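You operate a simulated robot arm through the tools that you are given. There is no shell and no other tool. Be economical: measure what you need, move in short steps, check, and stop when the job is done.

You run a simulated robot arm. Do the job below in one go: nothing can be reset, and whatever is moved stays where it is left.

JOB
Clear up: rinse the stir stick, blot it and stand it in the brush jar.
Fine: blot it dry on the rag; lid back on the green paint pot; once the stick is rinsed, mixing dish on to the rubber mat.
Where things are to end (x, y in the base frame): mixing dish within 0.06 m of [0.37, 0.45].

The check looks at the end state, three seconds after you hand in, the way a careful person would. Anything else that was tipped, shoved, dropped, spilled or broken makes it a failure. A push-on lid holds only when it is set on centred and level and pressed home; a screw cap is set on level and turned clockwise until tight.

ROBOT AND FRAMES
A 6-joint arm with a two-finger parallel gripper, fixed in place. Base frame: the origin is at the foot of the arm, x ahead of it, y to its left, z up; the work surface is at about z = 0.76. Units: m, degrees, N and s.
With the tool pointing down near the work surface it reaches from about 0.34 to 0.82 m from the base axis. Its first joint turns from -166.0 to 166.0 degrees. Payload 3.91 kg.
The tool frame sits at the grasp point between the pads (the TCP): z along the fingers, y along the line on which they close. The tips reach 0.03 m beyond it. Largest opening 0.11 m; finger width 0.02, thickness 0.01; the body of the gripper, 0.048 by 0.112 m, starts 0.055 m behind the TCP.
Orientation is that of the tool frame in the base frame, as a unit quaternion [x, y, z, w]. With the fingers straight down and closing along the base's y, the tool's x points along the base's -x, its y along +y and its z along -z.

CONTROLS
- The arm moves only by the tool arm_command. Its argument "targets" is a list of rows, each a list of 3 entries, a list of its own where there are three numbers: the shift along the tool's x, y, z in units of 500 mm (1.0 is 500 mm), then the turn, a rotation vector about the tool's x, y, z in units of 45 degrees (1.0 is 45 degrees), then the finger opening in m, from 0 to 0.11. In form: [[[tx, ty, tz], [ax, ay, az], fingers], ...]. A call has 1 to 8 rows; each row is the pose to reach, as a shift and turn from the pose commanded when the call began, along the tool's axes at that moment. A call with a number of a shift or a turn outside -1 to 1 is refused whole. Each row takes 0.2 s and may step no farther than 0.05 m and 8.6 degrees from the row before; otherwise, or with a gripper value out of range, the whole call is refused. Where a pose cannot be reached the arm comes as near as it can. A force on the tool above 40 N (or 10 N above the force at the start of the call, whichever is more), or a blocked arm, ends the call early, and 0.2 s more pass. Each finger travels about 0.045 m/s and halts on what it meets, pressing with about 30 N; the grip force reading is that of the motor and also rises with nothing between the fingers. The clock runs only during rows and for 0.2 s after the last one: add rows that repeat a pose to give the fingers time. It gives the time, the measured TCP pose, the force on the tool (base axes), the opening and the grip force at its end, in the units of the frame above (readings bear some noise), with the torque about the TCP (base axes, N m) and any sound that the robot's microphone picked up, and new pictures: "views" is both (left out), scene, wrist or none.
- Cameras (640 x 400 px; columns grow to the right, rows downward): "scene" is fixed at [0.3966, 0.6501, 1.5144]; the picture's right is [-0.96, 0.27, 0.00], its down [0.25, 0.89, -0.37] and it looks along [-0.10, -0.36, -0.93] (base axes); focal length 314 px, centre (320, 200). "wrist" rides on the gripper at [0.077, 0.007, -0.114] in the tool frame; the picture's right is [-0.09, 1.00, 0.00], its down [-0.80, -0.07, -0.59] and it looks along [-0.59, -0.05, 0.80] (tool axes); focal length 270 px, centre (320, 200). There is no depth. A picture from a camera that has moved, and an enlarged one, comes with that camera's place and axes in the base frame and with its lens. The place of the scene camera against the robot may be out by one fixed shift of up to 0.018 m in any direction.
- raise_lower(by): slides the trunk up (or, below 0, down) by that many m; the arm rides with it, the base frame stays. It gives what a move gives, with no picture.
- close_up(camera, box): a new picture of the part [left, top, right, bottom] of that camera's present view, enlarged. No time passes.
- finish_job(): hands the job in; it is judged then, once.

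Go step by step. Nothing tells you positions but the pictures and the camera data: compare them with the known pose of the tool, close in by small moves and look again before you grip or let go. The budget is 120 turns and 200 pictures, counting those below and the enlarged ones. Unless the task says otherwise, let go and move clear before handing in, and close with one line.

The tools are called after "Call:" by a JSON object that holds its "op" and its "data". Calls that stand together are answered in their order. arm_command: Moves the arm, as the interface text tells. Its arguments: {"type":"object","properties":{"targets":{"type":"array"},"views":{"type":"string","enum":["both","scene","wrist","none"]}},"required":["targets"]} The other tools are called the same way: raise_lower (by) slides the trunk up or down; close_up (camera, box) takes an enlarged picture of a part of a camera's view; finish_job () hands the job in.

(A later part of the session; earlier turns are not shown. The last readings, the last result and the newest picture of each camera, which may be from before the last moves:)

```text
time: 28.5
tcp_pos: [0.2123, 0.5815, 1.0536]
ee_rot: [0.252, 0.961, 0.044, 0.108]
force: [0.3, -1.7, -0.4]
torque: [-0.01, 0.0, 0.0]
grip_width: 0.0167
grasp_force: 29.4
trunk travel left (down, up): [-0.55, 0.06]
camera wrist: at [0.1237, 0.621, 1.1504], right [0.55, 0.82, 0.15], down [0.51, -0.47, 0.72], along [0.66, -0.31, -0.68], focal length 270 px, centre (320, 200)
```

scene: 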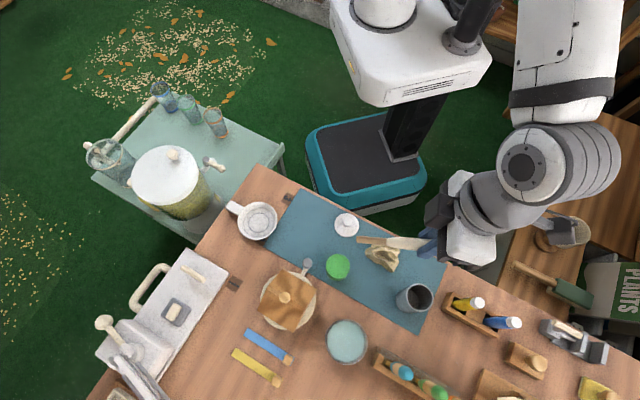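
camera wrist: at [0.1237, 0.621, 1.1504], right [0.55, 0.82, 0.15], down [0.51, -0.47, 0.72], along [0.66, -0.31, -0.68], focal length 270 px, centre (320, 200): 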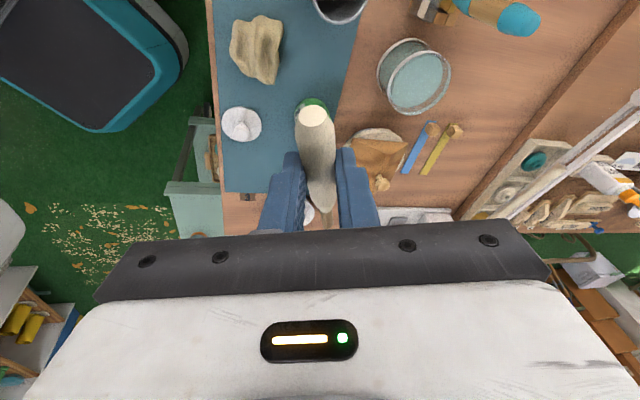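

The tool is slightly rolled, and the rag re-measures at (0.206, 0.541). I'll level out and bring the tip to hover above it.

Call:
{"op": "arm_command", "data": {"targets": [[[0.05, -0.03, 0.04], [0.045, 0.06, 0], 0.0], [[0.1, -0.06, 0.11], [0.09, 0.12, 0], 0.0], [[0.15, -0.09, 0.185], [0.135, 0.18, 0], 0.0], [[0.202, -0.118, 0.261], [0.179, 0.238, 0], 0.0]]}}

Call:
{"op": "close_up", "data": {"camera": "scene", "box": [340, 200, 460, 320]}}

```text
time: 29.5
tcp_pos: [0.1354, 0.5578, 0.8982]
ee_rot: [0.254, 0.964, 0.036, 0.072]
force: [-0.2, 0.3, 0.5]
torque: [0.02, -0.01, 0.01]
grip_width: 0.0166
grasp_force: 29.8
out of reach, approached as far as the arm can: row 1, 2, 3, 4
trunk travel left (down, up): [-0.55, 0.06]
camera wrist: at [0.0551, 0.5965, 1.0009], right [0.56, 0.82, 0.12], down [0.56, -0.48, 0.68], along [0.61, -0.31, -0.73], focal length 270 px, centre (320, 200)
```

scene: 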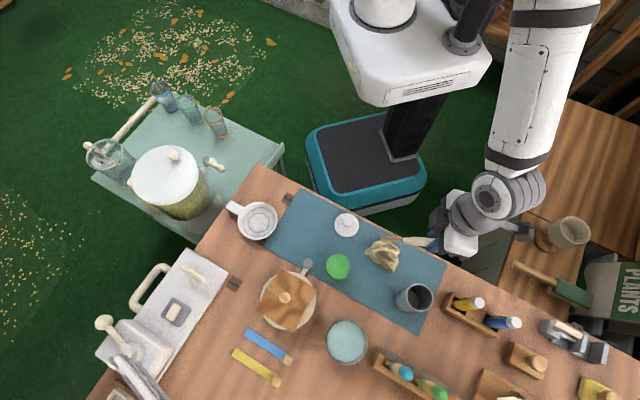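
wrist: 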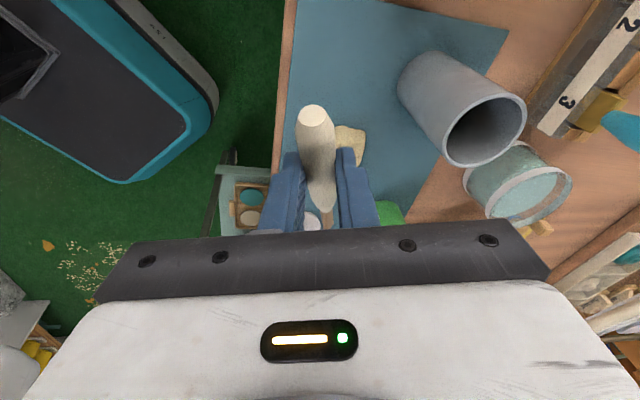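

```text
3.33 times, centred on (400, 260) of scene
camera zoom: at [0.3966, 0.6501, 1.5144], right [-0.96, 0.27, 0.0], down [0.25, 0.89, -0.37], along [-0.1, -0.36, -0.93], focal length 1048 px, centre (53, 0)
```

zoom: 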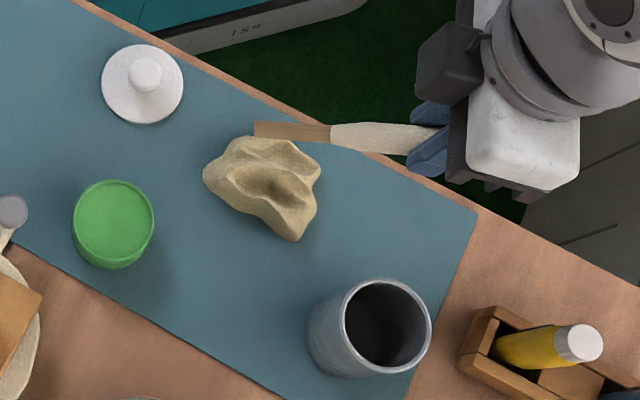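

The tip is at about (0.224, 0.515, 0.85) and I need it farther over the rag, about 3 cm in y. I'll try that shift alone.

Call:
{"op": "arm_command", "data": {"targets": [[[0.03, 0.035, 0.0], [0, 0, 0], 0.0], [[0.05, 0.05, 0.0], [0, 0, 0], 0.0]], "views": "none"}}

```text
time: 30.1
tcp_pos: [0.1247, 0.5878, 0.897]
ee_rot: [0.254, 0.963, 0.039, 0.077]
force: [-0.1, 0.5, -0.6]
torque: [-0.02, 0.01, 0.01]
grip_width: 0.0166
grasp_force: 30.2
out of reach, approached as far as the arm can: row 2
trunk travel left (down, up): [-0.55, 0.06]
```

That moved well, and the tip is now at about (0.213, 0.545, 0.848), over the rag. I'll lower with the trunk and look.

Call:
{"op": "raise_lower", "data": {"by": -0.04}}

Call:
{"op": "close_up", "data": {"camera": "scene", "box": [340, 200, 460, 320]}}

Call:
{"op": "close_up", "data": {"camera": "wrist", "box": [220, 60, 460, 240]}}

```text
time: 30.9
tcp_pos: [0.1261, 0.5879, 0.8576]
ee_rot: [0.253, 0.963, 0.04, 0.078]
force: [-4.5, 4.1, 7.7]
torque: [-0.11, -0.55, 0.22]
grip_width: 0.0164
grasp_force: 30.1
trunk travel left (down, up): [-0.51, 0.1]
```

```text
3.33 times, centred on (400, 260) of scene
camera zoom: at [0.3966, 0.6501, 1.5144], right [-0.96, 0.27, 0.0], down [0.25, 0.89, -0.37], along [-0.1, -0.36, -0.93], focal length 1048 px, centre (53, 0)
```

zoom: 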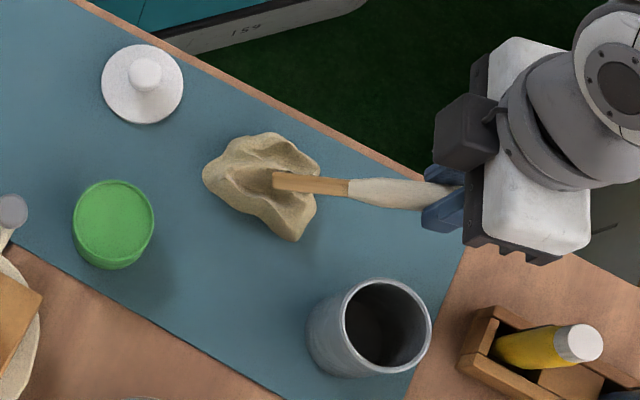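

```text
2.22 times, centred on (340, 150) of wrist
camera zoom: at [0.0428, 0.6266, 0.959], right [0.56, 0.82, 0.13], down [0.55, -0.48, 0.68], along [0.62, -0.31, -0.72], focal length 601 px, centre (276, 311)
```

zoom: 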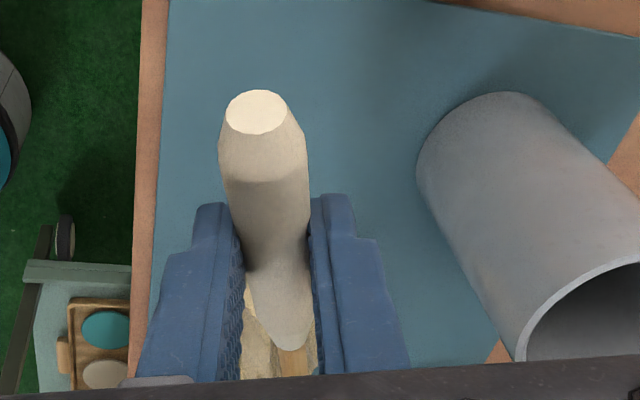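

The stick is pressing on the rag with about 8 N. I'll hold and wipe slightly, staying gentle.

Call:
{"op": "arm_command", "data": {"targets": [[[0.0, 0, 0], [0, 0, 0], 0.0], [[0.008, 0, 0], [0, 0, 0], 0.0], [[0.016, 0, 0], [0, 0, 0], 0.0], [[0.016, 0, 0], [0, 0, 0], 0.0], [[0.008, 0, 0], [0, 0, 0], 0.0], [[0.0, 0, 0], [0, 0, 0], 0.0], [[0.0, 0, 0], [0, 0, 0], 0.0]], "views": "none"}}

Call:
{"op": "close_up", "data": {"camera": "scene", "box": [340, 200, 460, 320]}}

```text
time: 32.5
tcp_pos: [0.126, 0.5868, 0.8563]
ee_rot: [0.253, 0.964, 0.038, 0.077]
force: [-0.8, 0.5, -1.0]
torque: [-0.02, 0.01, 0.02]
grip_width: 0.0165
grasp_force: 29.8
trunk travel left (down, up): [-0.51, 0.1]
```

```text
3.33 times, centred on (400, 260) of scene
camera zoom: at [0.3966, 0.6501, 1.5144], right [-0.96, 0.27, 0.0], down [0.25, 0.89, -0.37], along [-0.1, -0.36, -0.93], focal length 1048 px, centre (53, 0)
```

zoom: 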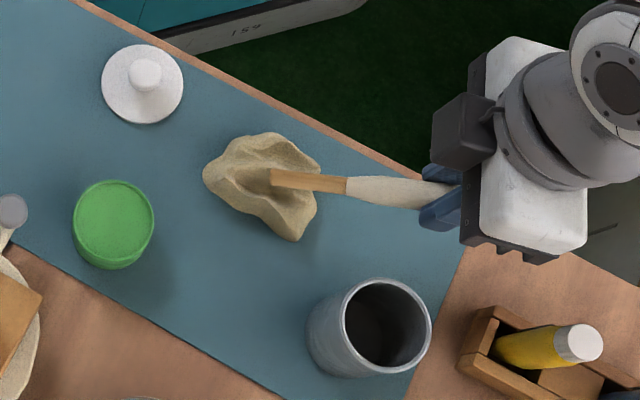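

Contact eased after the wipe. I'll press a bit lower and hold for a second or so.

Call:
{"op": "arm_command", "data": {"targets": [[[0.0, 0, 0.006], [0, 0, 0], 0.0], [[0.0, 0, 0.012], [0, 0, 0], 0.0], [[0.0, 0, 0.012], [0, 0, 0], 0.0], [[0.0, 0, 0.012], [0, 0, 0], 0.0], [[0.0, 0, 0.012], [0, 0, 0], 0.0], [[0.0, 0, 0.012], [0, 0, 0], 0.0], [[0.0, 0, 0.012], [0, 0, 0], 0.0]]}}

Call:
{"op": "close_up", "data": {"camera": "scene", "box": [370, 220, 430, 280]}}

```text
time: 34.1
tcp_pos: [0.1265, 0.5876, 0.8517]
ee_rot: [0.253, 0.964, 0.039, 0.077]
force: [0.0, 0.1, 7.7]
torque: [-0.29, -0.66, 0.04]
grip_width: 0.0165
grasp_force: 29.9
trunk travel left (down, up): [-0.51, 0.1]
camera wrist: at [0.0446, 0.6261, 0.9529], right [0.56, 0.82, 0.13], down [0.55, -0.48, 0.68], along [0.62, -0.31, -0.72], focal length 270 px, centre (320, 200)
```

scene: 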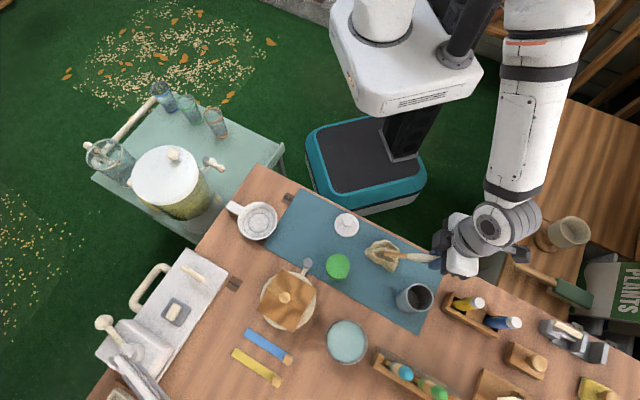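
wrist: 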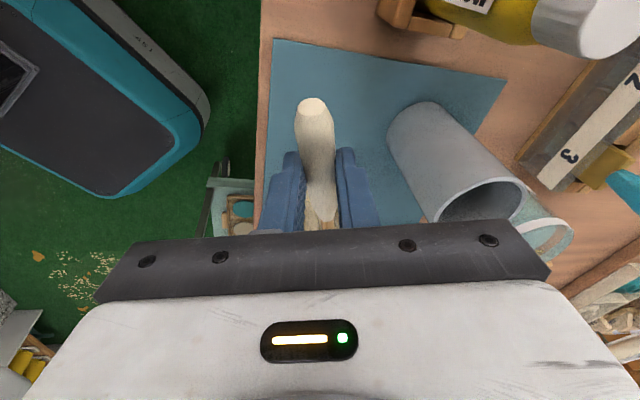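

```text
6.67 times, centred on (400, 250) of scene
camera zoom: at [0.3966, 0.6501, 1.5144], right [-0.96, 0.27, 0.0], down [0.25, 0.89, -0.37], along [-0.1, -0.36, -0.93], focal length 2096 px, centre (-213, -133)
```

zoom: 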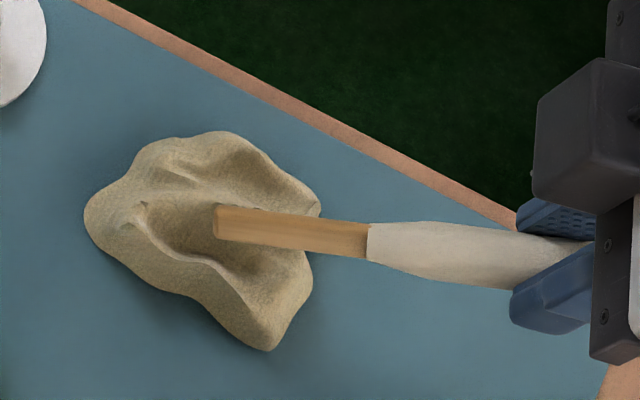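

Steady 8 N was held for over a second. I'll lift and compare the stick's look.

Call:
{"op": "arm_command", "data": {"targets": [[[0.0, 0, -0.03], [0, 0, 0], 0.0], [[0.0, 0, -0.08], [0, 0, 0], 0.0], [[0.0, 0, -0.14], [0, 0, 0], 0.0]], "views": "wrist"}}

Call:
{"op": "close_up", "data": {"camera": "scene", "box": [360, 200, 460, 280]}}

```text
time: 34.9
tcp_pos: [0.112, 0.5816, 0.9156]
ee_rot: [0.252, 0.963, 0.043, 0.086]
force: [0.4, -0.5, -0.6]
torque: [-0.01, 0.02, -0.03]
grip_width: 0.0169
grasp_force: 29.8
out of reach, approached as far as the arm can: row 3
trunk travel left (down, up): [-0.51, 0.1]
camera wrist: at [0.0288, 0.6197, 1.0168], right [0.55, 0.82, 0.14], down [0.54, -0.48, 0.69], along [0.63, -0.31, -0.71], focal length 270 px, centre (320, 200)
```

wrist: 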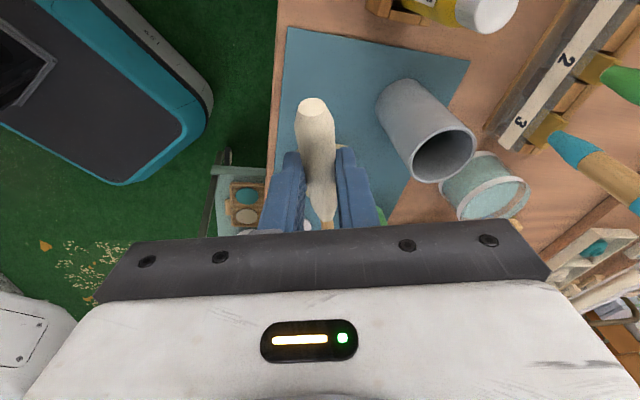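

```text
5.00 times, centred on (410, 240) of scene
camera zoom: at [0.3966, 0.6501, 1.5144], right [-0.96, 0.27, 0.0], down [0.25, 0.89, -0.37], along [-0.1, -0.36, -0.93], focal length 1572 px, centre (-130, 0)
```

zoom: 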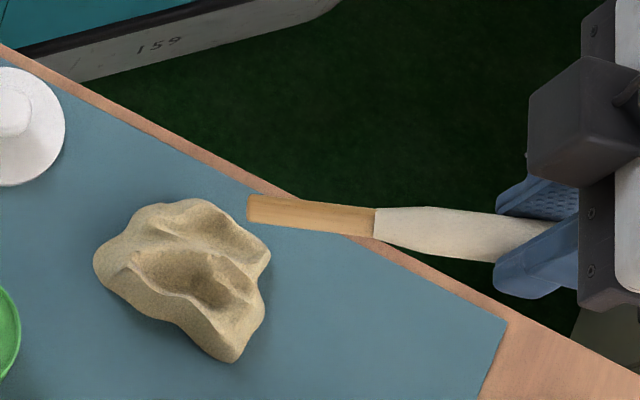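

The rag shows a damp patch and the stick is pale and dry. The jar is at about (0.193, 0.648) with its rim near z 0.86. Next I'll raise the trunk and rotate to the outward 60° tilt so the stick hangs vertically.

Call:
{"op": "raise_lower", "data": {"by": 0.1}}

Call:
{"op": "arm_command", "data": {"targets": [[[-0.014, 0.002, -0.007], [-0.047, 0.083, 0.121], 0.0], [[-0.028, 0.003, -0.013], [-0.095, 0.165, 0.241], 0.0], [[-0.042, 0.005, -0.02], [-0.142, 0.248, 0.362], 0.0], [[-0.056, 0.006, -0.026], [-0.189, 0.331, 0.483], 0.0], [[-0.07, 0.008, -0.033], [-0.236, 0.414, 0.604], 0.0], [[-0.084, 0.009, -0.039], [-0.284, 0.496, 0.724], 0.0], [[-0.097, 0.011, -0.046], [-0.331, 0.579, 0.845], 0.0]], "views": "none"}}

Call:
{"op": "arm_command", "data": {"targets": [[[0, 0, 0], [-0.047, 0.083, 0.121], 0.0], [[0, 0, 0], [-0.095, 0.165, 0.241], 0.0], [[0, 0, 0], [-0.142, 0.248, 0.362], 0.0], [[0, 0, 0], [-0.189, 0.331, 0.483], 0.0], [[0, 0, 0], [-0.236, 0.414, 0.604], 0.0], [[0, 0, 0], [-0.284, 0.496, 0.724], 0.0], [[0, 0, 0], [-0.331, 0.579, 0.845], 0.0]]}}

```text
time: 36.2
tcp_pos: [0.1127, 0.5824, 1.0157]
ee_rot: [0.254, 0.963, 0.043, 0.085]
force: [0.4, -1.0, 0.0]
torque: [-0.01, -0.02, -0.03]
grip_width: 0.0165
grasp_force: 30.5
trunk travel left (down, up): [-0.61, 0.0]
```

```text
time: 37.8
tcp_pos: [0.1411, 0.5617, 1.0384]
ee_rot: [0.509, 0.82, 0.243, -0.099]
force: [-0.2, 0.9, -0.6]
torque: [0.02, -0.01, -0.03]
grip_width: 0.0166
grasp_force: 29.9
out of reach, approached as far as the arm can: row 1, 2, 3, 4, 5, 6, 7
trunk travel left (down, up): [-0.61, 0.0]
```

```text
time: 39.4
tcp_pos: [0.2466, 0.5445, 1.067]
ee_rot: [0.685, 0.535, 0.37, -0.328]
force: [0.4, -0.7, -0.3]
torque: [-0.01, 0.02, 0.0]
grip_width: 0.0166
grasp_force: 30.5
out of reach, approached as far as the arm can: row 1, 2, 3, 4, 5, 6, 7
trunk travel left (down, up): [-0.61, 0.0]
camera wrist: at [0.2463, 0.4824, 1.189], right [0.96, -0.25, -0.13], down [-0.28, -0.88, -0.38], along [-0.02, 0.4, -0.92], focal length 270 px, centre (320, 200)
```

scene: 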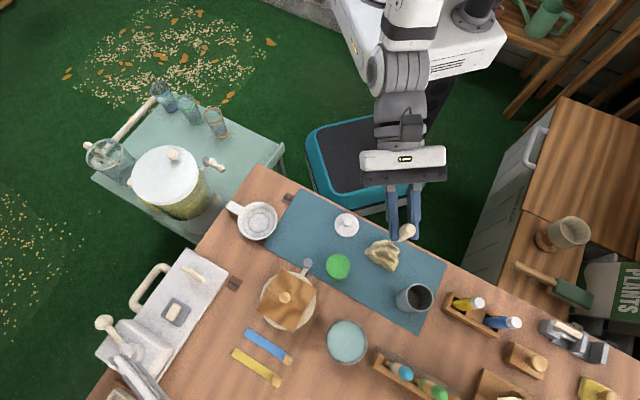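
wrist: 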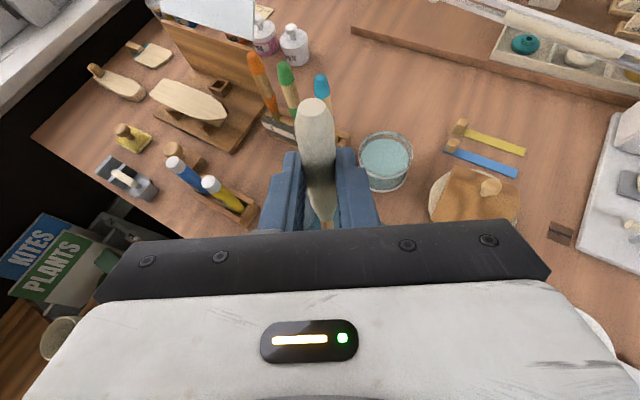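

Orientation is right, with the stick hanging nearly vertical and the tip at about (0.241, 0.544, 0.962). I'll move the tip over the jar at z 0.90.

Call:
{"op": "arm_command", "data": {"targets": [[[-0.0, -0.033, 0.05], [0, 0, 0], 0.0], [[-0.005, -0.066, 0.105], [0, 0, 0], 0.0], [[-0.01, -0.1, 0.165], [0, 0, 0], 0.0], [[-0.02, -0.131, 0.223], [0, 0, 0], 0.0]]}}

Call:
{"op": "close_up", "data": {"camera": "scene", "box": [370, 250, 470, 330]}}

Call:
{"op": "close_up", "data": {"camera": "wrist", "box": [240, 90, 400, 240]}}

```text
time: 40.4
tcp_pos: [0.2369, 0.6487, 1.0098]
ee_rot: [0.678, 0.547, 0.353, -0.341]
force: [0.1, 0.4, 0.3]
torque: [0.01, -0.02, 0.01]
grip_width: 0.0167
grasp_force: 30.1
out of reach, approached as far as the arm can: row 1, 2, 3, 4
trunk travel left (down, up): [-0.61, 0.0]
camera wrist: at [0.242, 0.5885, 1.1321], right [0.97, -0.21, -0.15], down [-0.26, -0.89, -0.37], along [-0.06, 0.39, -0.92], focal length 270 px, centre (320, 200)
```

scene: 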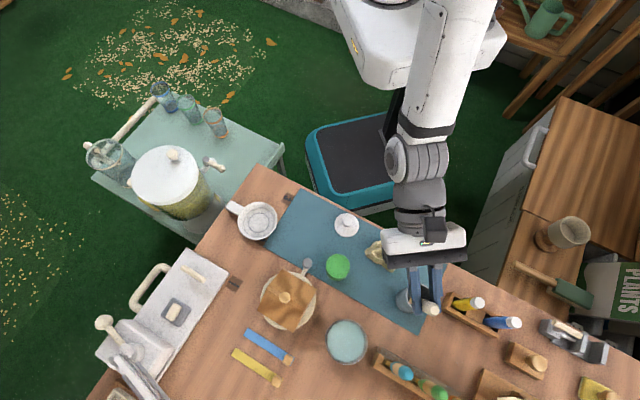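
wrist: 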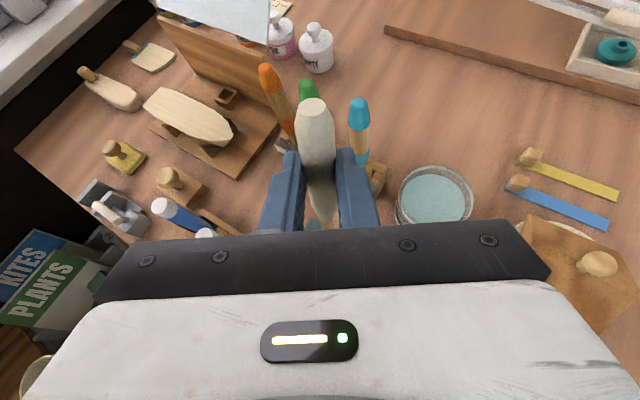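

```text
5.00 times, centred on (420, 290) of scene
camera zoom: at [0.3966, 0.6501, 1.5144], right [-0.96, 0.27, 0.0], down [0.25, 0.89, -0.37], along [-0.1, -0.36, -0.93], focal length 1572 px, centre (-180, -250)
```

zoom: 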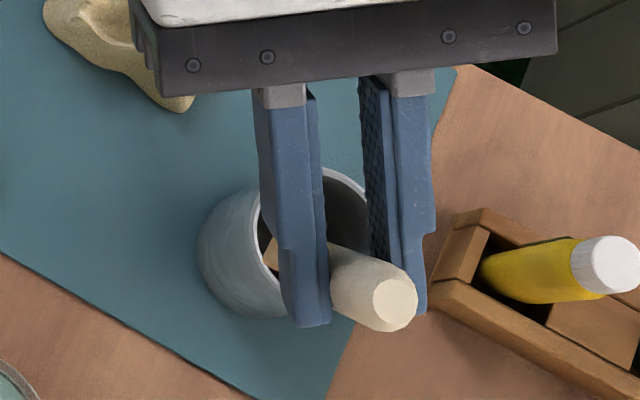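

```text
2.67 times, centred on (320, 165) of wrist
camera zoom: at [0.242, 0.5885, 1.1321], right [0.97, -0.21, -0.15], down [-0.26, -0.89, -0.37], along [-0.06, 0.39, -0.92], focal length 721 px, centre (320, 293)
```

zoom: 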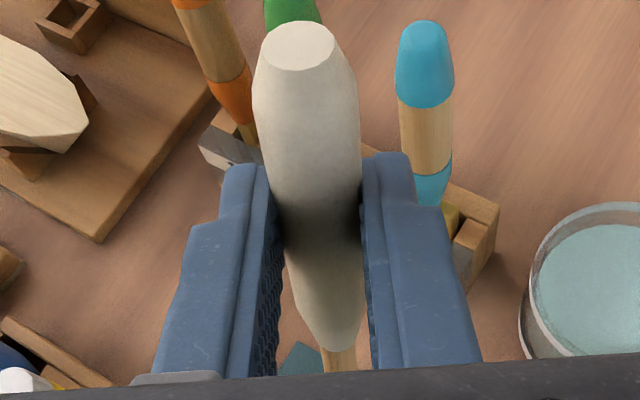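

The tip is over the jar's +x rim, about 3.5 cm short in x. I'll command that shift.

Call:
{"op": "arm_command", "data": {"targets": [[[-0.005, -0.035, -0.004], [0, 0, 0], 0.0], [[-0.011, -0.071, -0.008], [0, 0, 0], 0.0], [[-0.011, -0.071, -0.008], [0, 0, 0], 0.0]], "views": "none"}}

Call:
{"op": "close_up", "data": {"camera": "scene", "box": [370, 250, 470, 330]}}

```text
time: 41.2
tcp_pos: [0.2361, 0.6488, 1.0188]
ee_rot: [0.679, 0.547, 0.353, -0.339]
force: [0.4, -0.4, 0.0]
torque: [0.01, 0.02, -0.01]
grip_width: 0.0167
grasp_force: 29.9
out of reach, approached as far as the arm can: row 1, 2, 3
trunk travel left (down, up): [-0.61, 0.0]
```

```text
5.00 times, centred on (420, 290) of scene
camera zoom: at [0.3966, 0.6501, 1.5144], right [-0.96, 0.27, 0.0], down [0.25, 0.89, -0.37], along [-0.1, -0.36, -0.93], focal length 1572 px, centre (-180, -250)
```

zoom: 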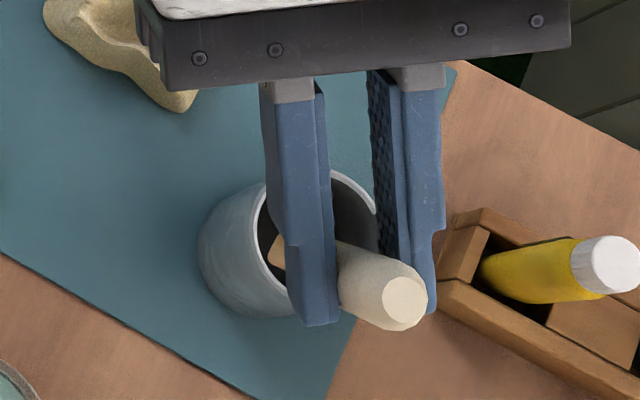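

A wrist limit is blocking, since the tool is low relative to the shoulder. I'll raise the arm while shifting, then lower the trunk to compensate.

Call:
{"op": "arm_command", "data": {"targets": [[[0.06, -0.01, -0.04], [0, 0, 0], 0.0], [[0.12, -0.03, -0.08], [0, 0, 0], 0.0], [[0.18, -0.06, -0.12], [0, 0, 0], 0.0], [[0.244, -0.094, -0.163], [0, 0, 0], 0.0]], "views": "none"}}

Call:
{"op": "raise_lower", "data": {"by": -0.15}}

```text
time: 42.2
tcp_pos: [0.2098, 0.6477, 1.1741]
ee_rot: [0.682, 0.541, 0.363, -0.332]
force: [-0.3, 0.1, -0.9]
torque: [0.02, 0.01, -0.01]
grip_width: 0.0166
grasp_force: 30.6
out of reach, approached as far as the arm can: row 1, 2, 3, 4
trunk travel left (down, up): [-0.61, 0.0]
```

```text
time: 44.0
tcp_pos: [0.2106, 0.649, 1.0228]
ee_rot: [0.683, 0.541, 0.362, -0.332]
force: [0.2, 0.8, -1.0]
torque: [0.0, 0.0, -0.02]
grip_width: 0.0168
grasp_force: 29.7
trunk travel left (down, up): [-0.46, 0.15]
```

That helped. One more round of the same.

Call:
{"op": "arm_command", "data": {"targets": [[[0.06, -0.012, -0.035], [0, 0, 0], 0.0], [[0.12, -0.025, -0.07], [0, 0, 0], 0.0], [[0.167, -0.037, -0.105], [0, 0, 0], 0.0]], "views": "none"}}

Call:
{"op": "raise_lower", "data": {"by": -0.11}}

Call:
{"op": "close_up", "data": {"camera": "scene", "box": [370, 250, 470, 330]}}

Call:
{"op": "close_up", "data": {"camera": "wrist", "box": [240, 90, 400, 240]}}

```text
time: 44.8
tcp_pos: [0.1988, 0.6491, 1.1246]
ee_rot: [0.683, 0.54, 0.363, -0.332]
force: [0.0, 0.6, 0.1]
torque: [-0.01, 0.03, 0.02]
grip_width: 0.0166
grasp_force: 30.0
trunk travel left (down, up): [-0.46, 0.15]
```

```text
time: 46.2
tcp_pos: [0.1969, 0.6495, 1.0153]
ee_rot: [0.683, 0.541, 0.362, -0.331]
force: [-0.5, -0.4, -0.4]
torque: [-0.02, -0.01, 0.03]
grip_width: 0.0164
grasp_force: 30.1
trunk travel left (down, up): [-0.35, 0.26]
```

```text
5.00 times, centred on (420, 290) of scene
camera zoom: at [0.3966, 0.6501, 1.5144], right [-0.96, 0.27, 0.0], down [0.25, 0.89, -0.37], along [-0.1, -0.36, -0.93], focal length 1572 px, centre (-180, -250)
```

zoom: 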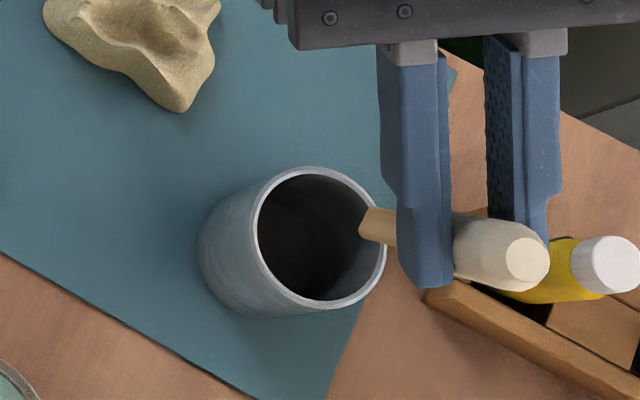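

```text
2.67 times, centred on (320, 165) of wrist
camera zoom: at [0.2008, 0.5878, 1.1372], right [0.96, -0.24, -0.14], down [-0.27, -0.89, -0.37], along [-0.03, 0.39, -0.92], focal length 721 px, centre (320, 293)
```

zoom: 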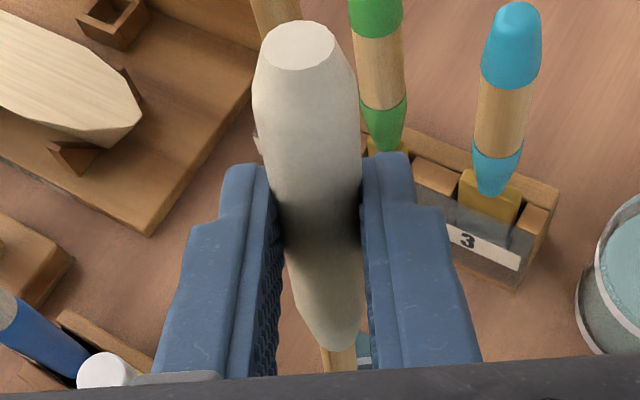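

The tip matches the jar centre from both cameras, at about (0.190, 0.649). I'll lower with the trunk in steps.

Call:
{"op": "arm_command", "data": {"targets": [[[-0.006, -0.004, -0.008], [0, 0, 0], 0.0]], "views": "none"}}

Call:
{"op": "raise_lower", "data": {"by": -0.06}}

Call:
{"op": "close_up", "data": {"camera": "scene", "box": [370, 250, 470, 330]}}

```text
time: 46.6
tcp_pos: [0.1954, 0.6447, 1.0144]
ee_rot: [0.683, 0.541, 0.363, -0.332]
force: [-0.3, -0.3, 0.6]
torque: [-0.01, 0.03, 0.04]
grip_width: 0.0163
grasp_force: 30.2
trunk travel left (down, up): [-0.35, 0.26]
```

```text
time: 47.6
tcp_pos: [0.196, 0.6453, 0.9547]
ee_rot: [0.682, 0.542, 0.362, -0.332]
force: [0.4, -1.0, 0.5]
torque: [-0.01, -0.02, -0.02]
grip_width: 0.0168
grasp_force: 30.2
trunk travel left (down, up): [-0.29, 0.32]
```

```text
5.00 times, centred on (420, 290) of scene
camera zoom: at [0.3966, 0.6501, 1.5144], right [-0.96, 0.27, 0.0], down [0.25, 0.89, -0.37], along [-0.1, -0.36, -0.93], focal length 1572 px, centre (-180, -250)
```

zoom: 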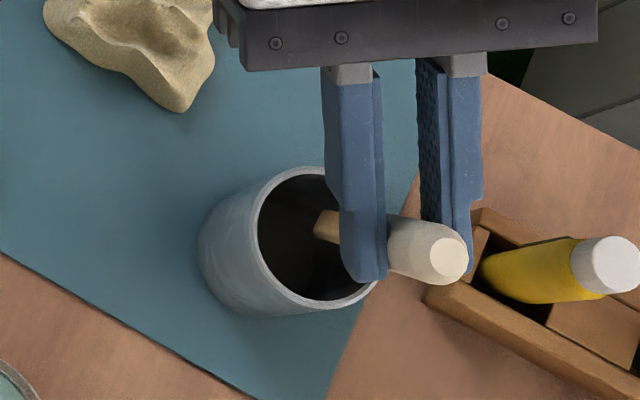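

The tip is entering the jar, well centred. I'll lower 5 cm more.

Call:
{"op": "raise_lower", "data": {"by": -0.05}}

Call:
{"op": "close_up", "data": {"camera": "scene", "box": [370, 250, 470, 330]}}

Call:
{"op": "close_up", "data": {"camera": "wrist", "box": [240, 90, 400, 240]}}

```text
time: 48.5
tcp_pos: [0.1953, 0.644, 0.9046]
ee_rot: [0.683, 0.541, 0.362, -0.331]
force: [0.5, 0.6, 0.5]
torque: [0.01, -0.01, 0.01]
grip_width: 0.0169
grasp_force: 30.6
trunk travel left (down, up): [-0.24, 0.37]
```

```text
5.00 times, centred on (420, 290) of scene
camera zoom: at [0.3966, 0.6501, 1.5144], right [-0.96, 0.27, 0.0], down [0.25, 0.89, -0.37], along [-0.1, -0.36, -0.93], focal length 1572 px, centre (-180, -250)
```

zoom: 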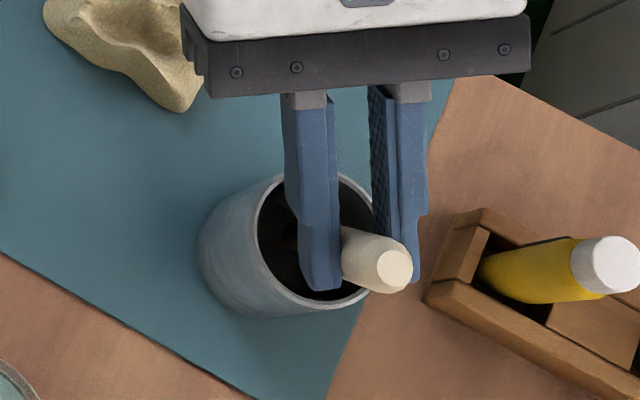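

```text
2.67 times, centred on (320, 165) of wrist
camera zoom: at [0.198, 0.5834, 1.027], right [0.96, -0.24, -0.14], down [-0.27, -0.89, -0.37], along [-0.03, 0.39, -0.92], focal length 721 px, centre (320, 293)
```

zoom: 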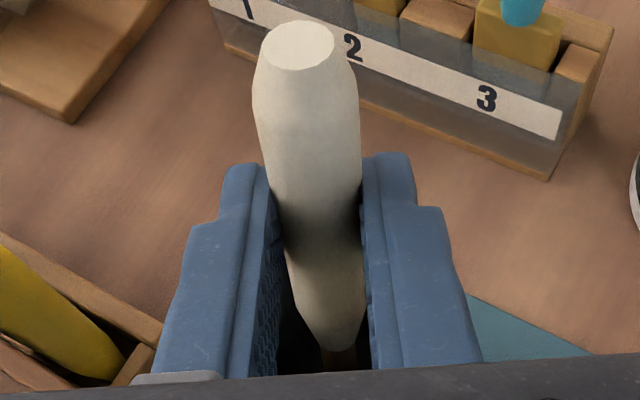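

The stick is about 6 cm inside the jar. I'll lower slightly more and release.

Call:
{"op": "raise_lower", "data": {"by": -0.012}}

Call:
{"op": "arm_command", "data": {"targets": [[[0, 0, 0], [0, 0, 0], 0.025], [[0, 0, 0], [0, 0, 0], 0.04], [[0, 0, 0], [0, 0, 0], 0.045], [[0, 0, 0], [0, 0, 0], 0.045], [[0, 0, 0], [0, 0, 0], 0.045]]}}

Call:
{"op": "close_up", "data": {"camera": "scene", "box": [370, 250, 470, 330]}}

```text
time: 49.1
tcp_pos: [0.1942, 0.6444, 0.8924]
ee_rot: [0.683, 0.541, 0.362, -0.332]
force: [0.2, 0.1, -1.0]
torque: [0.01, 0.02, 0.01]
grip_width: 0.0167
grasp_force: 29.9
trunk travel left (down, up): [-0.228, 0.382]
```

```text
time: 50.3
tcp_pos: [0.1953, 0.6442, 0.8922]
ee_rot: [0.683, 0.541, 0.363, -0.332]
force: [0.2, -0.1, 0.0]
torque: [-0.01, -0.01, 0.02]
grip_width: 0.0447
grasp_force: 0.1
trunk travel left (down, up): [-0.228, 0.382]
camera wrist: at [0.198, 0.5834, 1.0149], right [0.96, -0.24, -0.14], down [-0.27, -0.89, -0.37], along [-0.03, 0.39, -0.92], focal length 270 px, centre (320, 200)
```

scene: 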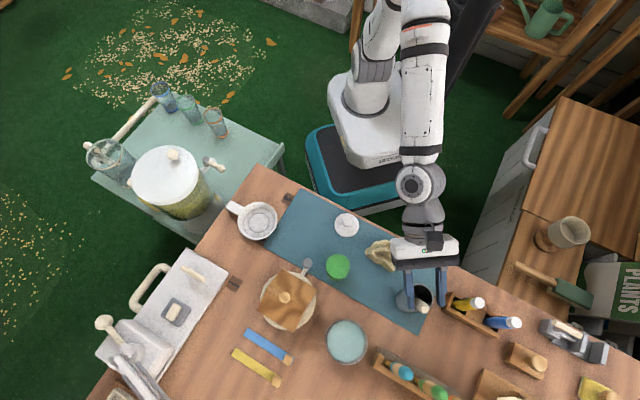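
wrist: 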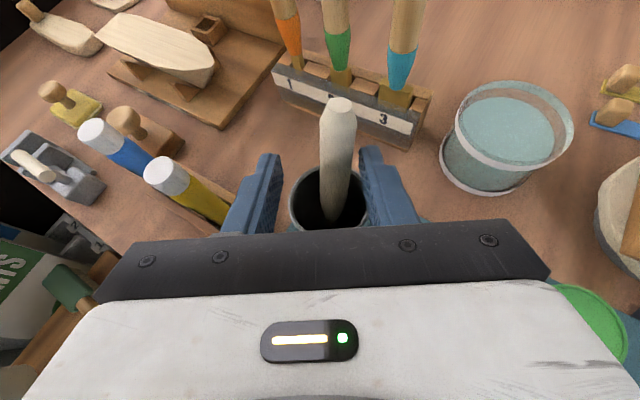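

```text
5.00 times, centred on (420, 290) of scene
camera zoom: at [0.3966, 0.6501, 1.5144], right [-0.96, 0.27, 0.0], down [0.25, 0.89, -0.37], along [-0.1, -0.36, -0.93], focal length 1572 px, centre (-180, -250)
```

zoom: 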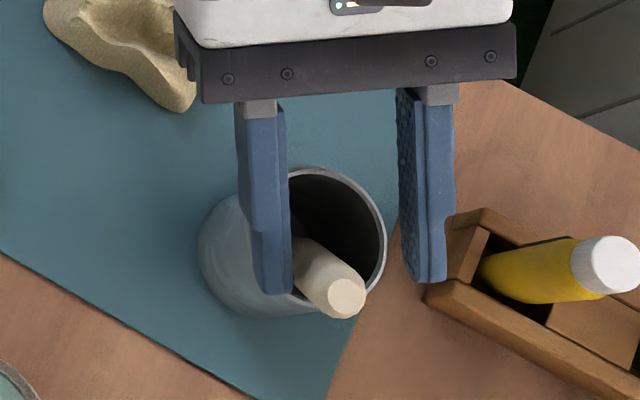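

The stick is standing in the jar. I'll back the fingers straight out and raise the trunk.

Call:
{"op": "arm_command", "data": {"targets": [[[0, 0, -0.05], [0, 0, 0], 0.045], [[0, 0, -0.12], [0, 0, 0], 0.045], [[0, 0, -0.2], [0, 0, 0], 0.045]], "views": "none"}}

Call:
{"op": "raise_lower", "data": {"by": 0.3}}

Call:
{"op": "close_up", "data": {"camera": "scene", "box": [220, 180, 460, 330]}}

```text
time: 51.1
tcp_pos: [0.1819, 0.5604, 0.9443]
ee_rot: [0.682, 0.542, 0.361, -0.332]
force: [0.1, 0.1, -1.0]
torque: [-0.01, -0.03, -0.03]
grip_width: 0.0451
grasp_force: 0.1
trunk travel left (down, up): [-0.228, 0.382]
```

```text
time: 54.1
tcp_pos: [0.183, 0.562, 1.2434]
ee_rot: [0.683, 0.541, 0.363, -0.331]
force: [-0.2, 0.1, -0.3]
torque: [-0.01, 0.01, 0.01]
grip_width: 0.0451
grasp_force: 0.0
trunk travel left (down, up): [-0.528, 0.082]
```

```text
2.67 times, centred on (340, 255) of scene
camera zoom: at [0.3966, 0.6501, 1.5144], right [-0.96, 0.27, 0.0], down [0.25, 0.89, -0.37], along [-0.1, -0.36, -0.93], focal length 838 px, centre (267, 53)
```

zoom: 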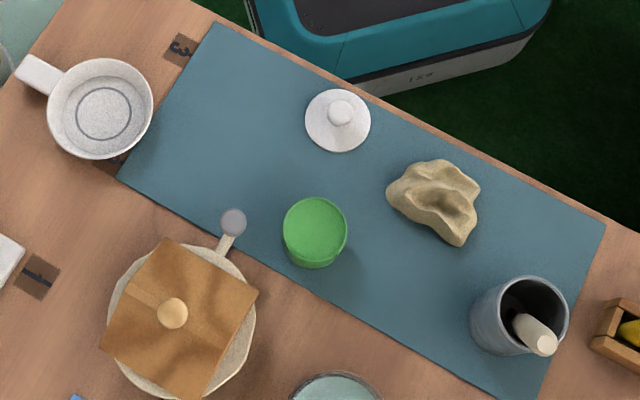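

Stick is standing, and everything else is undisturbed. Next is the lid near (0.27, 0.44), so I'll bring the tool back to vertical above it.

Call:
{"op": "arm_command", "data": {"targets": [[[-0.012, 0.015, -0.021], [0, -0.167, 0], 0.05], [[-0.024, 0.03, -0.042], [0, -0.333, 0], 0.05], [[-0.036, 0.045, -0.064], [0, -0.5, 0], 0.05], [[-0.048, 0.06, -0.085], [0, -0.667, 0], 0.05], [[-0.06, 0.075, -0.106], [0, -0.833, 0], 0.05], [[-0.071, 0.09, -0.127], [0, -1.0, 0], 0.05]], "views": "none"}}

Call:
{"op": "arm_command", "data": {"targets": [[[0, 0, 0], [0.021, -0.053, -0.158], 0.05], [[0, 0, 0], [0.042, -0.106, -0.317], 0.05], [[0, 0, 0], [0.063, -0.158, -0.475], 0.05], [[0, 0, 0], [0.083, -0.211, -0.633], 0.05], [[0, 0, 0], [0.104, -0.264, -0.792], 0.05], [[0, 0, 0], [0.125, -0.317, -0.95], 0.05]]}}

```text
time: 55.5
tcp_pos: [0.2153, 0.4813, 1.243]
ee_rot: [0.769, 0.627, 0.072, -0.099]
force: [-0.3, 0.0, -0.1]
torque: [-0.02, -0.03, -0.02]
grip_width: 0.0501
grasp_force: 0.1
out of reach, approached as far as the arm can: row 1
trunk travel left (down, up): [-0.528, 0.082]
```

```text
time: 56.9
tcp_pos: [0.214, 0.4815, 1.2435]
ee_rot: [0.485, 0.874, -0.019, -0.026]
force: [-0.4, 0.1, 0.3]
torque: [-0.01, 0.0, 0.01]
grip_width: 0.0501
grasp_force: 0.1
trunk travel left (down, up): [-0.528, 0.082]
camera wrist: at [0.1857, 0.5506, 1.3576], right [0.89, 0.45, -0.06], down [0.4, -0.71, 0.58], along [0.22, -0.54, -0.81], focal length 270 px, centre (320, 200)
```

scene: 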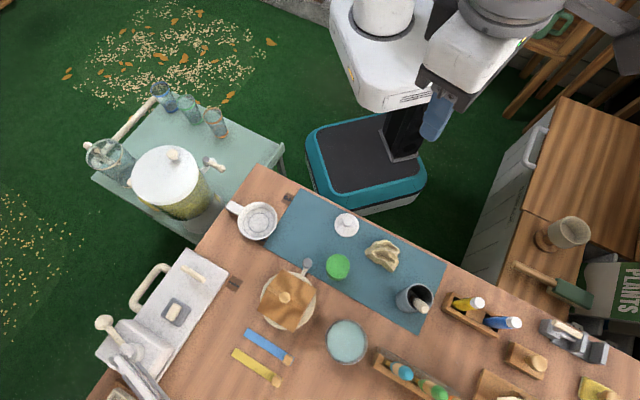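
wrist: 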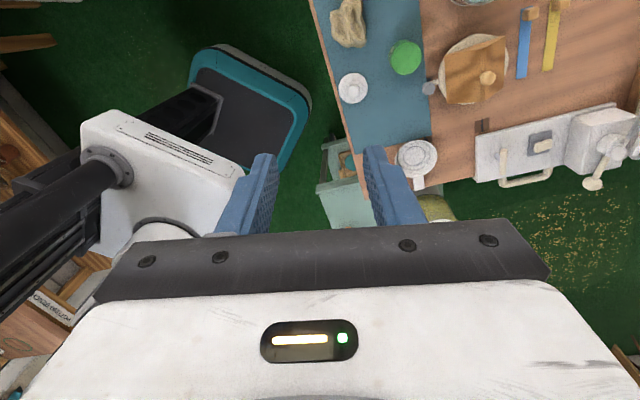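

The tool is unrestricted now and nearly vertical. I'll yaw on and descend above the lid at (0.27, 0.44).

Call:
{"op": "arm_command", "data": {"targets": [[[-0.023, 0.013, 0.079], [0, 0, -0.167], 0.05], [[-0.047, 0.027, 0.157], [0, 0, -0.333], 0.05], [[-0.07, 0.04, 0.236], [0, 0, -0.5], 0.05], [[-0.093, 0.053, 0.315], [0, 0, -0.667], 0.05], [[-0.117, 0.067, 0.393], [0, 0, -0.833], 0.05], [[-0.14, 0.08, 0.472], [0, 0, -1.0], 0.05]]}}

```text
time: 58.3
tcp_pos: [0.2678, 0.4406, 1.0052]
ee_rot: [0.114, 0.993, -0.007, -0.032]
force: [-0.4, 0.2, -0.6]
torque: [0.01, -0.01, -0.01]
grip_width: 0.0501
grasp_force: 0.0
trunk travel left (down, up): [-0.528, 0.082]
camera wrist: at [0.202, 0.4643, 1.122], right [0.31, 0.95, -0.03], down [0.8, -0.25, 0.55], along [0.51, -0.19, -0.84], focal length 270 px, centre (320, 200)
```

scene: 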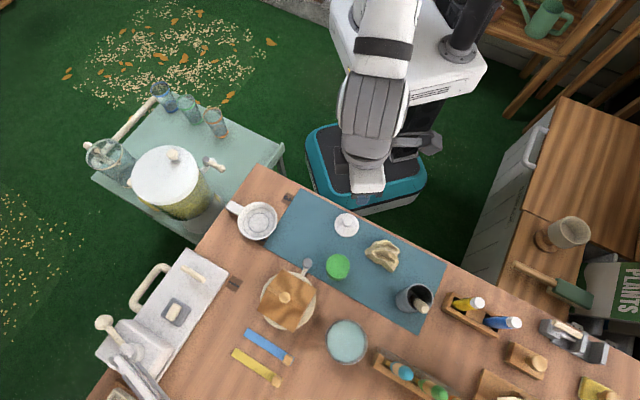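
wrist: 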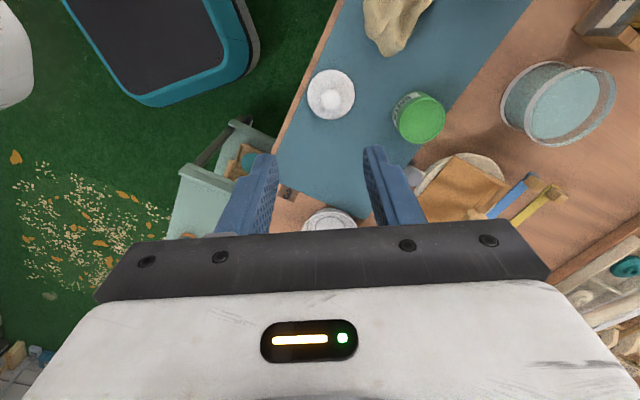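

The lid is at about (0.272, 0.444). I'll level the tool and descend to z 0.88 to look again.

Call:
{"op": "arm_command", "data": {"targets": [[[-0.007, 0.004, 0.083], [-0.013, -0.04, 0], 0.06], [[-0.014, 0.01, 0.166], [-0.027, -0.079, 0], 0.06], [[-0.022, 0.014, 0.249], [-0.027, -0.079, 0], 0.06]]}}

Call:
{"op": "close_up", "data": {"camera": "wrist", "box": [200, 60, 440, 240]}}

Call:
{"op": "close_up", "data": {"camera": "scene", "box": [300, 190, 400, 270]}}

```text
time: 59.1
tcp_pos: [0.2708, 0.4468, 0.8792]
ee_rot: [0.115, 0.993, 0.0, 0.0]
force: [0.1, 0.3, -0.1]
torque: [-0.02, 0.0, 0.01]
grip_width: 0.0601
grasp_force: 0.2
trunk travel left (down, up): [-0.528, 0.082]
camera wrist: at [0.1979, 0.469, 0.9909], right [0.31, 0.95, 0.0], down [0.76, -0.25, 0.6], along [0.57, -0.19, -0.8], focal length 270 px, centre (320, 200)
```

scene: 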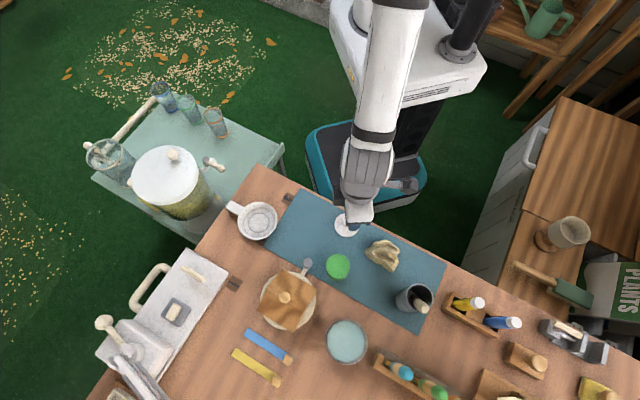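
wrist: 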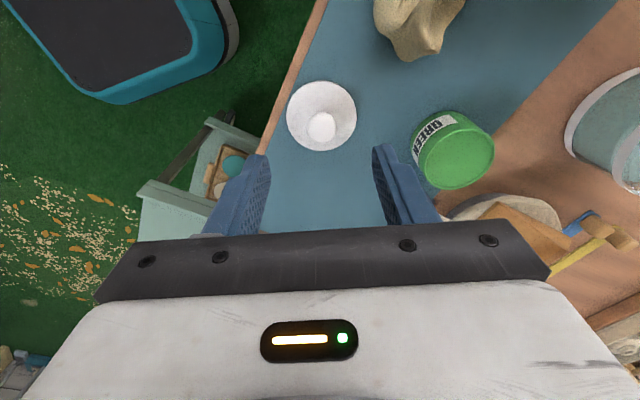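

```text
2.22 times, centred on (320, 150) of wrist
camera zoom: at [0.1979, 0.469, 0.9909], right [0.31, 0.95, 0.0], down [0.76, -0.25, 0.6], along [0.57, -0.19, -0.8], focal length 601 px, centre (320, 311)
```

zoom: 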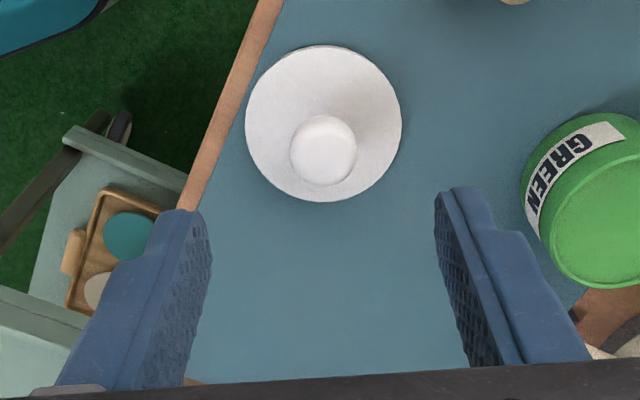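

```text
5.00 times, centred on (350, 230) of scene
camera zoom: at [0.3966, 0.6501, 1.5144], right [-0.96, 0.27, 0.0], down [0.25, 0.89, -0.37], along [-0.1, -0.36, -0.93], focal length 1572 px, centre (170, 50)
```

zoom: 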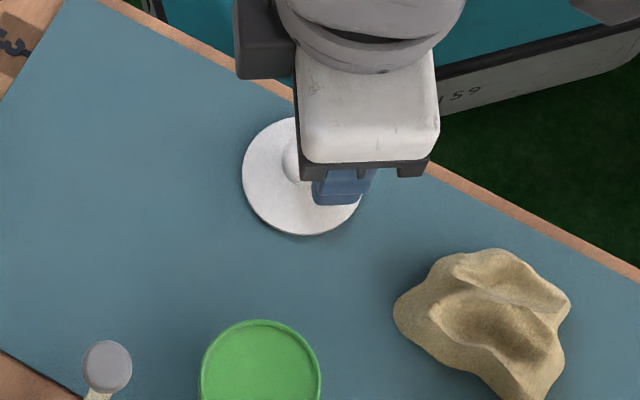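

The lid centre is (0.2735, 0.4447), with the knob centre at z ≈ 0.79. I'll descend around the knob.

Call:
{"op": "arm_command", "data": {"targets": [[[-0.003, -0.001, 0.07], [0, 0, 0], 0.06], [[-0.006, -0.003, 0.148], [0, 0, 0], 0.06]], "views": "none"}}

Call:
{"op": "close_up", "data": {"camera": "wrist", "box": [220, 80, 420, 240]}}

```text
time: 59.7
tcp_pos: [0.2763, 0.4425, 0.8063]
ee_rot: [0.116, 0.993, -0.001, 0.001]
force: [1.3, 0.3, 0.4]
torque: [-0.02, 0.03, 0.01]
grip_width: 0.0602
grasp_force: 0.0
trunk travel left (down, up): [-0.528, 0.082]
```

```text
2.50 times, centred on (320, 160) of wrist
camera zoom: at [0.2023, 0.466, 0.9177], right [0.31, 0.95, 0.0], down [0.76, -0.25, 0.6], along [0.57, -0.19, -0.8], focal length 676 px, centre (320, 300)
```

zoom: 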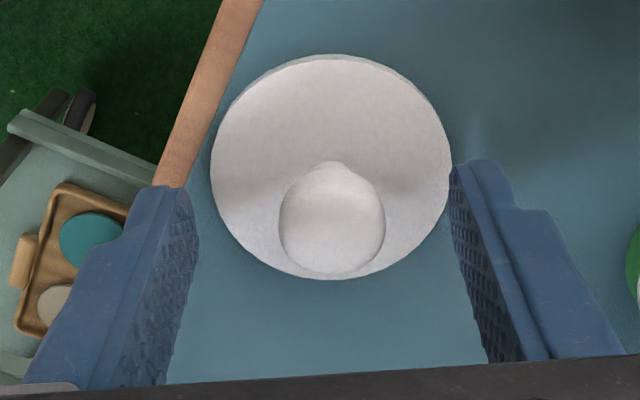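

The knob is centred between the fingers within about 3 mm. I'll fine-correct and close.

Call:
{"op": "arm_command", "data": {"targets": [[[0.006, 0.004, 0.002], [0, 0, 0], 0.06], [[0.006, 0.004, 0.002], [0, 0, 0], 0.04], [[0.006, 0.004, 0.002], [0, 0, 0], 0.02], [[0.006, 0.004, 0.002], [0, 0, 0], 0.0], [[0.006, 0.004, 0.002], [0, 0, 0], 0.0], [[0.006, 0.004, 0.002], [0, 0, 0], 0.0], [[0.006, 0.004, 0.002], [0, 0, 0], 0.0]], "views": "none"}}

Call:
{"op": "close_up", "data": {"camera": "wrist", "box": [220, 80, 420, 240]}}

```text
time: 61.3
tcp_pos: [0.2732, 0.4451, 0.8042]
ee_rot: [0.115, 0.993, -0.001, 0.0]
force: [0.5, -0.1, 0.0]
torque: [-0.04, 0.03, -0.01]
grip_width: 0.021
grasp_force: 30.1
trunk travel left (down, up): [-0.528, 0.082]
```

```text
2.50 times, centred on (320, 160) of wrist
camera zoom: at [0.2001, 0.4681, 0.9168], right [0.31, 0.95, 0.0], down [0.76, -0.25, 0.6], along [0.57, -0.19, -0.8], focal length 676 px, centre (320, 300)
```

zoom: 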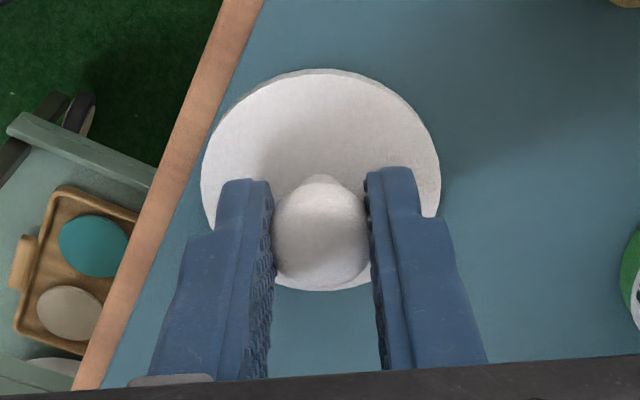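

The lid is gripped at 0.021 m. I'll lift it and view the pot from nearby.

Call:
{"op": "arm_command", "data": {"targets": [[[0, 0, -0.04], [0, 0, 0], 0.0], [[0, 0, -0.11], [0, 0, 0], 0.0], [[0, 0, -0.18], [0, 0, 0], 0.0], [[-0.01, 0.06, -0.2], [0, 0, 0], 0.0]]}}

Call:
{"op": "close_up", "data": {"camera": "wrist", "box": [220, 60, 480, 240]}}

Call:
{"op": "close_up", "data": {"camera": "scene", "box": [290, 200, 390, 300]}}

```text
time: 62.3
tcp_pos: [0.2861, 0.4715, 0.9036]
ee_rot: [0.116, 0.993, -0.001, 0.001]
force: [0.3, 1.6, -0.9]
torque: [0.01, 0.01, -0.02]
grip_width: 0.0212
grasp_force: 30.4
trunk travel left (down, up): [-0.528, 0.082]
camera wrist: at [0.2134, 0.4949, 1.0164], right [0.31, 0.95, 0.0], down [0.76, -0.25, 0.6], along [0.57, -0.19, -0.8], focal length 270 px, centre (320, 200)
```

scene: 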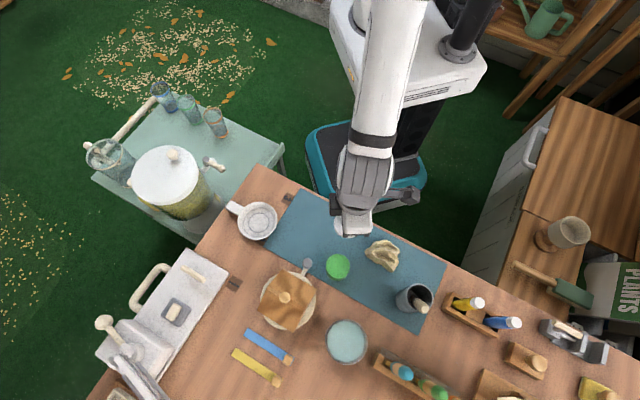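
wrist: 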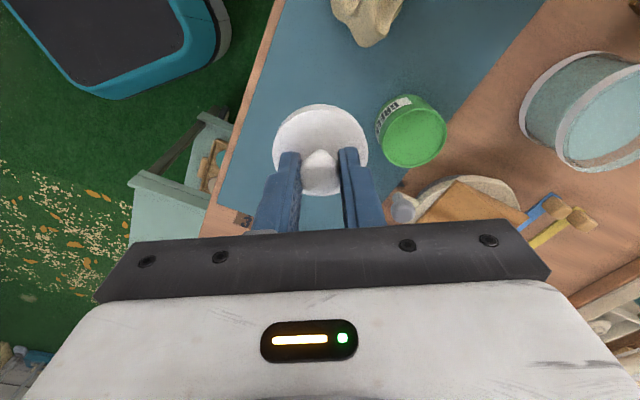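

```text
2.22 times, centred on (350, 150) of wrist
camera zoom: at [0.2134, 0.4949, 1.0164], right [0.31, 0.95, 0.0], down [0.76, -0.25, 0.6], along [0.57, -0.19, -0.8], focal length 601 px, centre (253, 311)
```

zoom: 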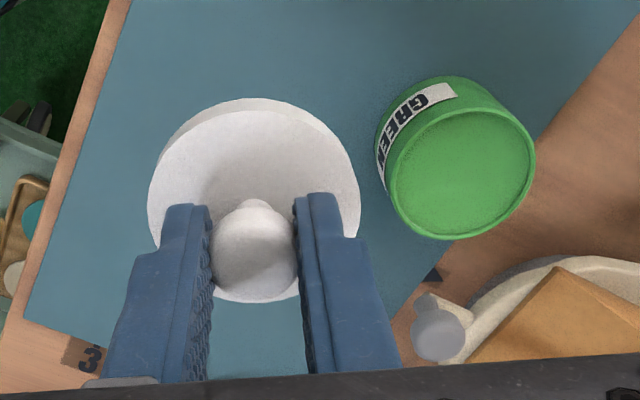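

```text
4.00 times, centred on (340, 250) of scene
camera zoom: at [0.3966, 0.6501, 1.5144], right [-0.96, 0.27, 0.0], down [0.25, 0.89, -0.37], along [-0.1, -0.36, -0.93], focal length 1257 px, centre (240, 0)
```

zoom: 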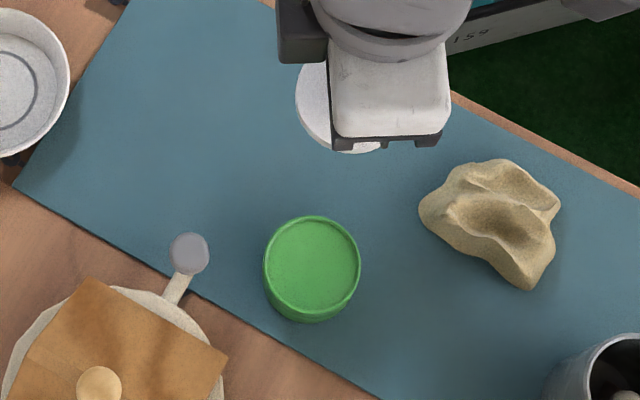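

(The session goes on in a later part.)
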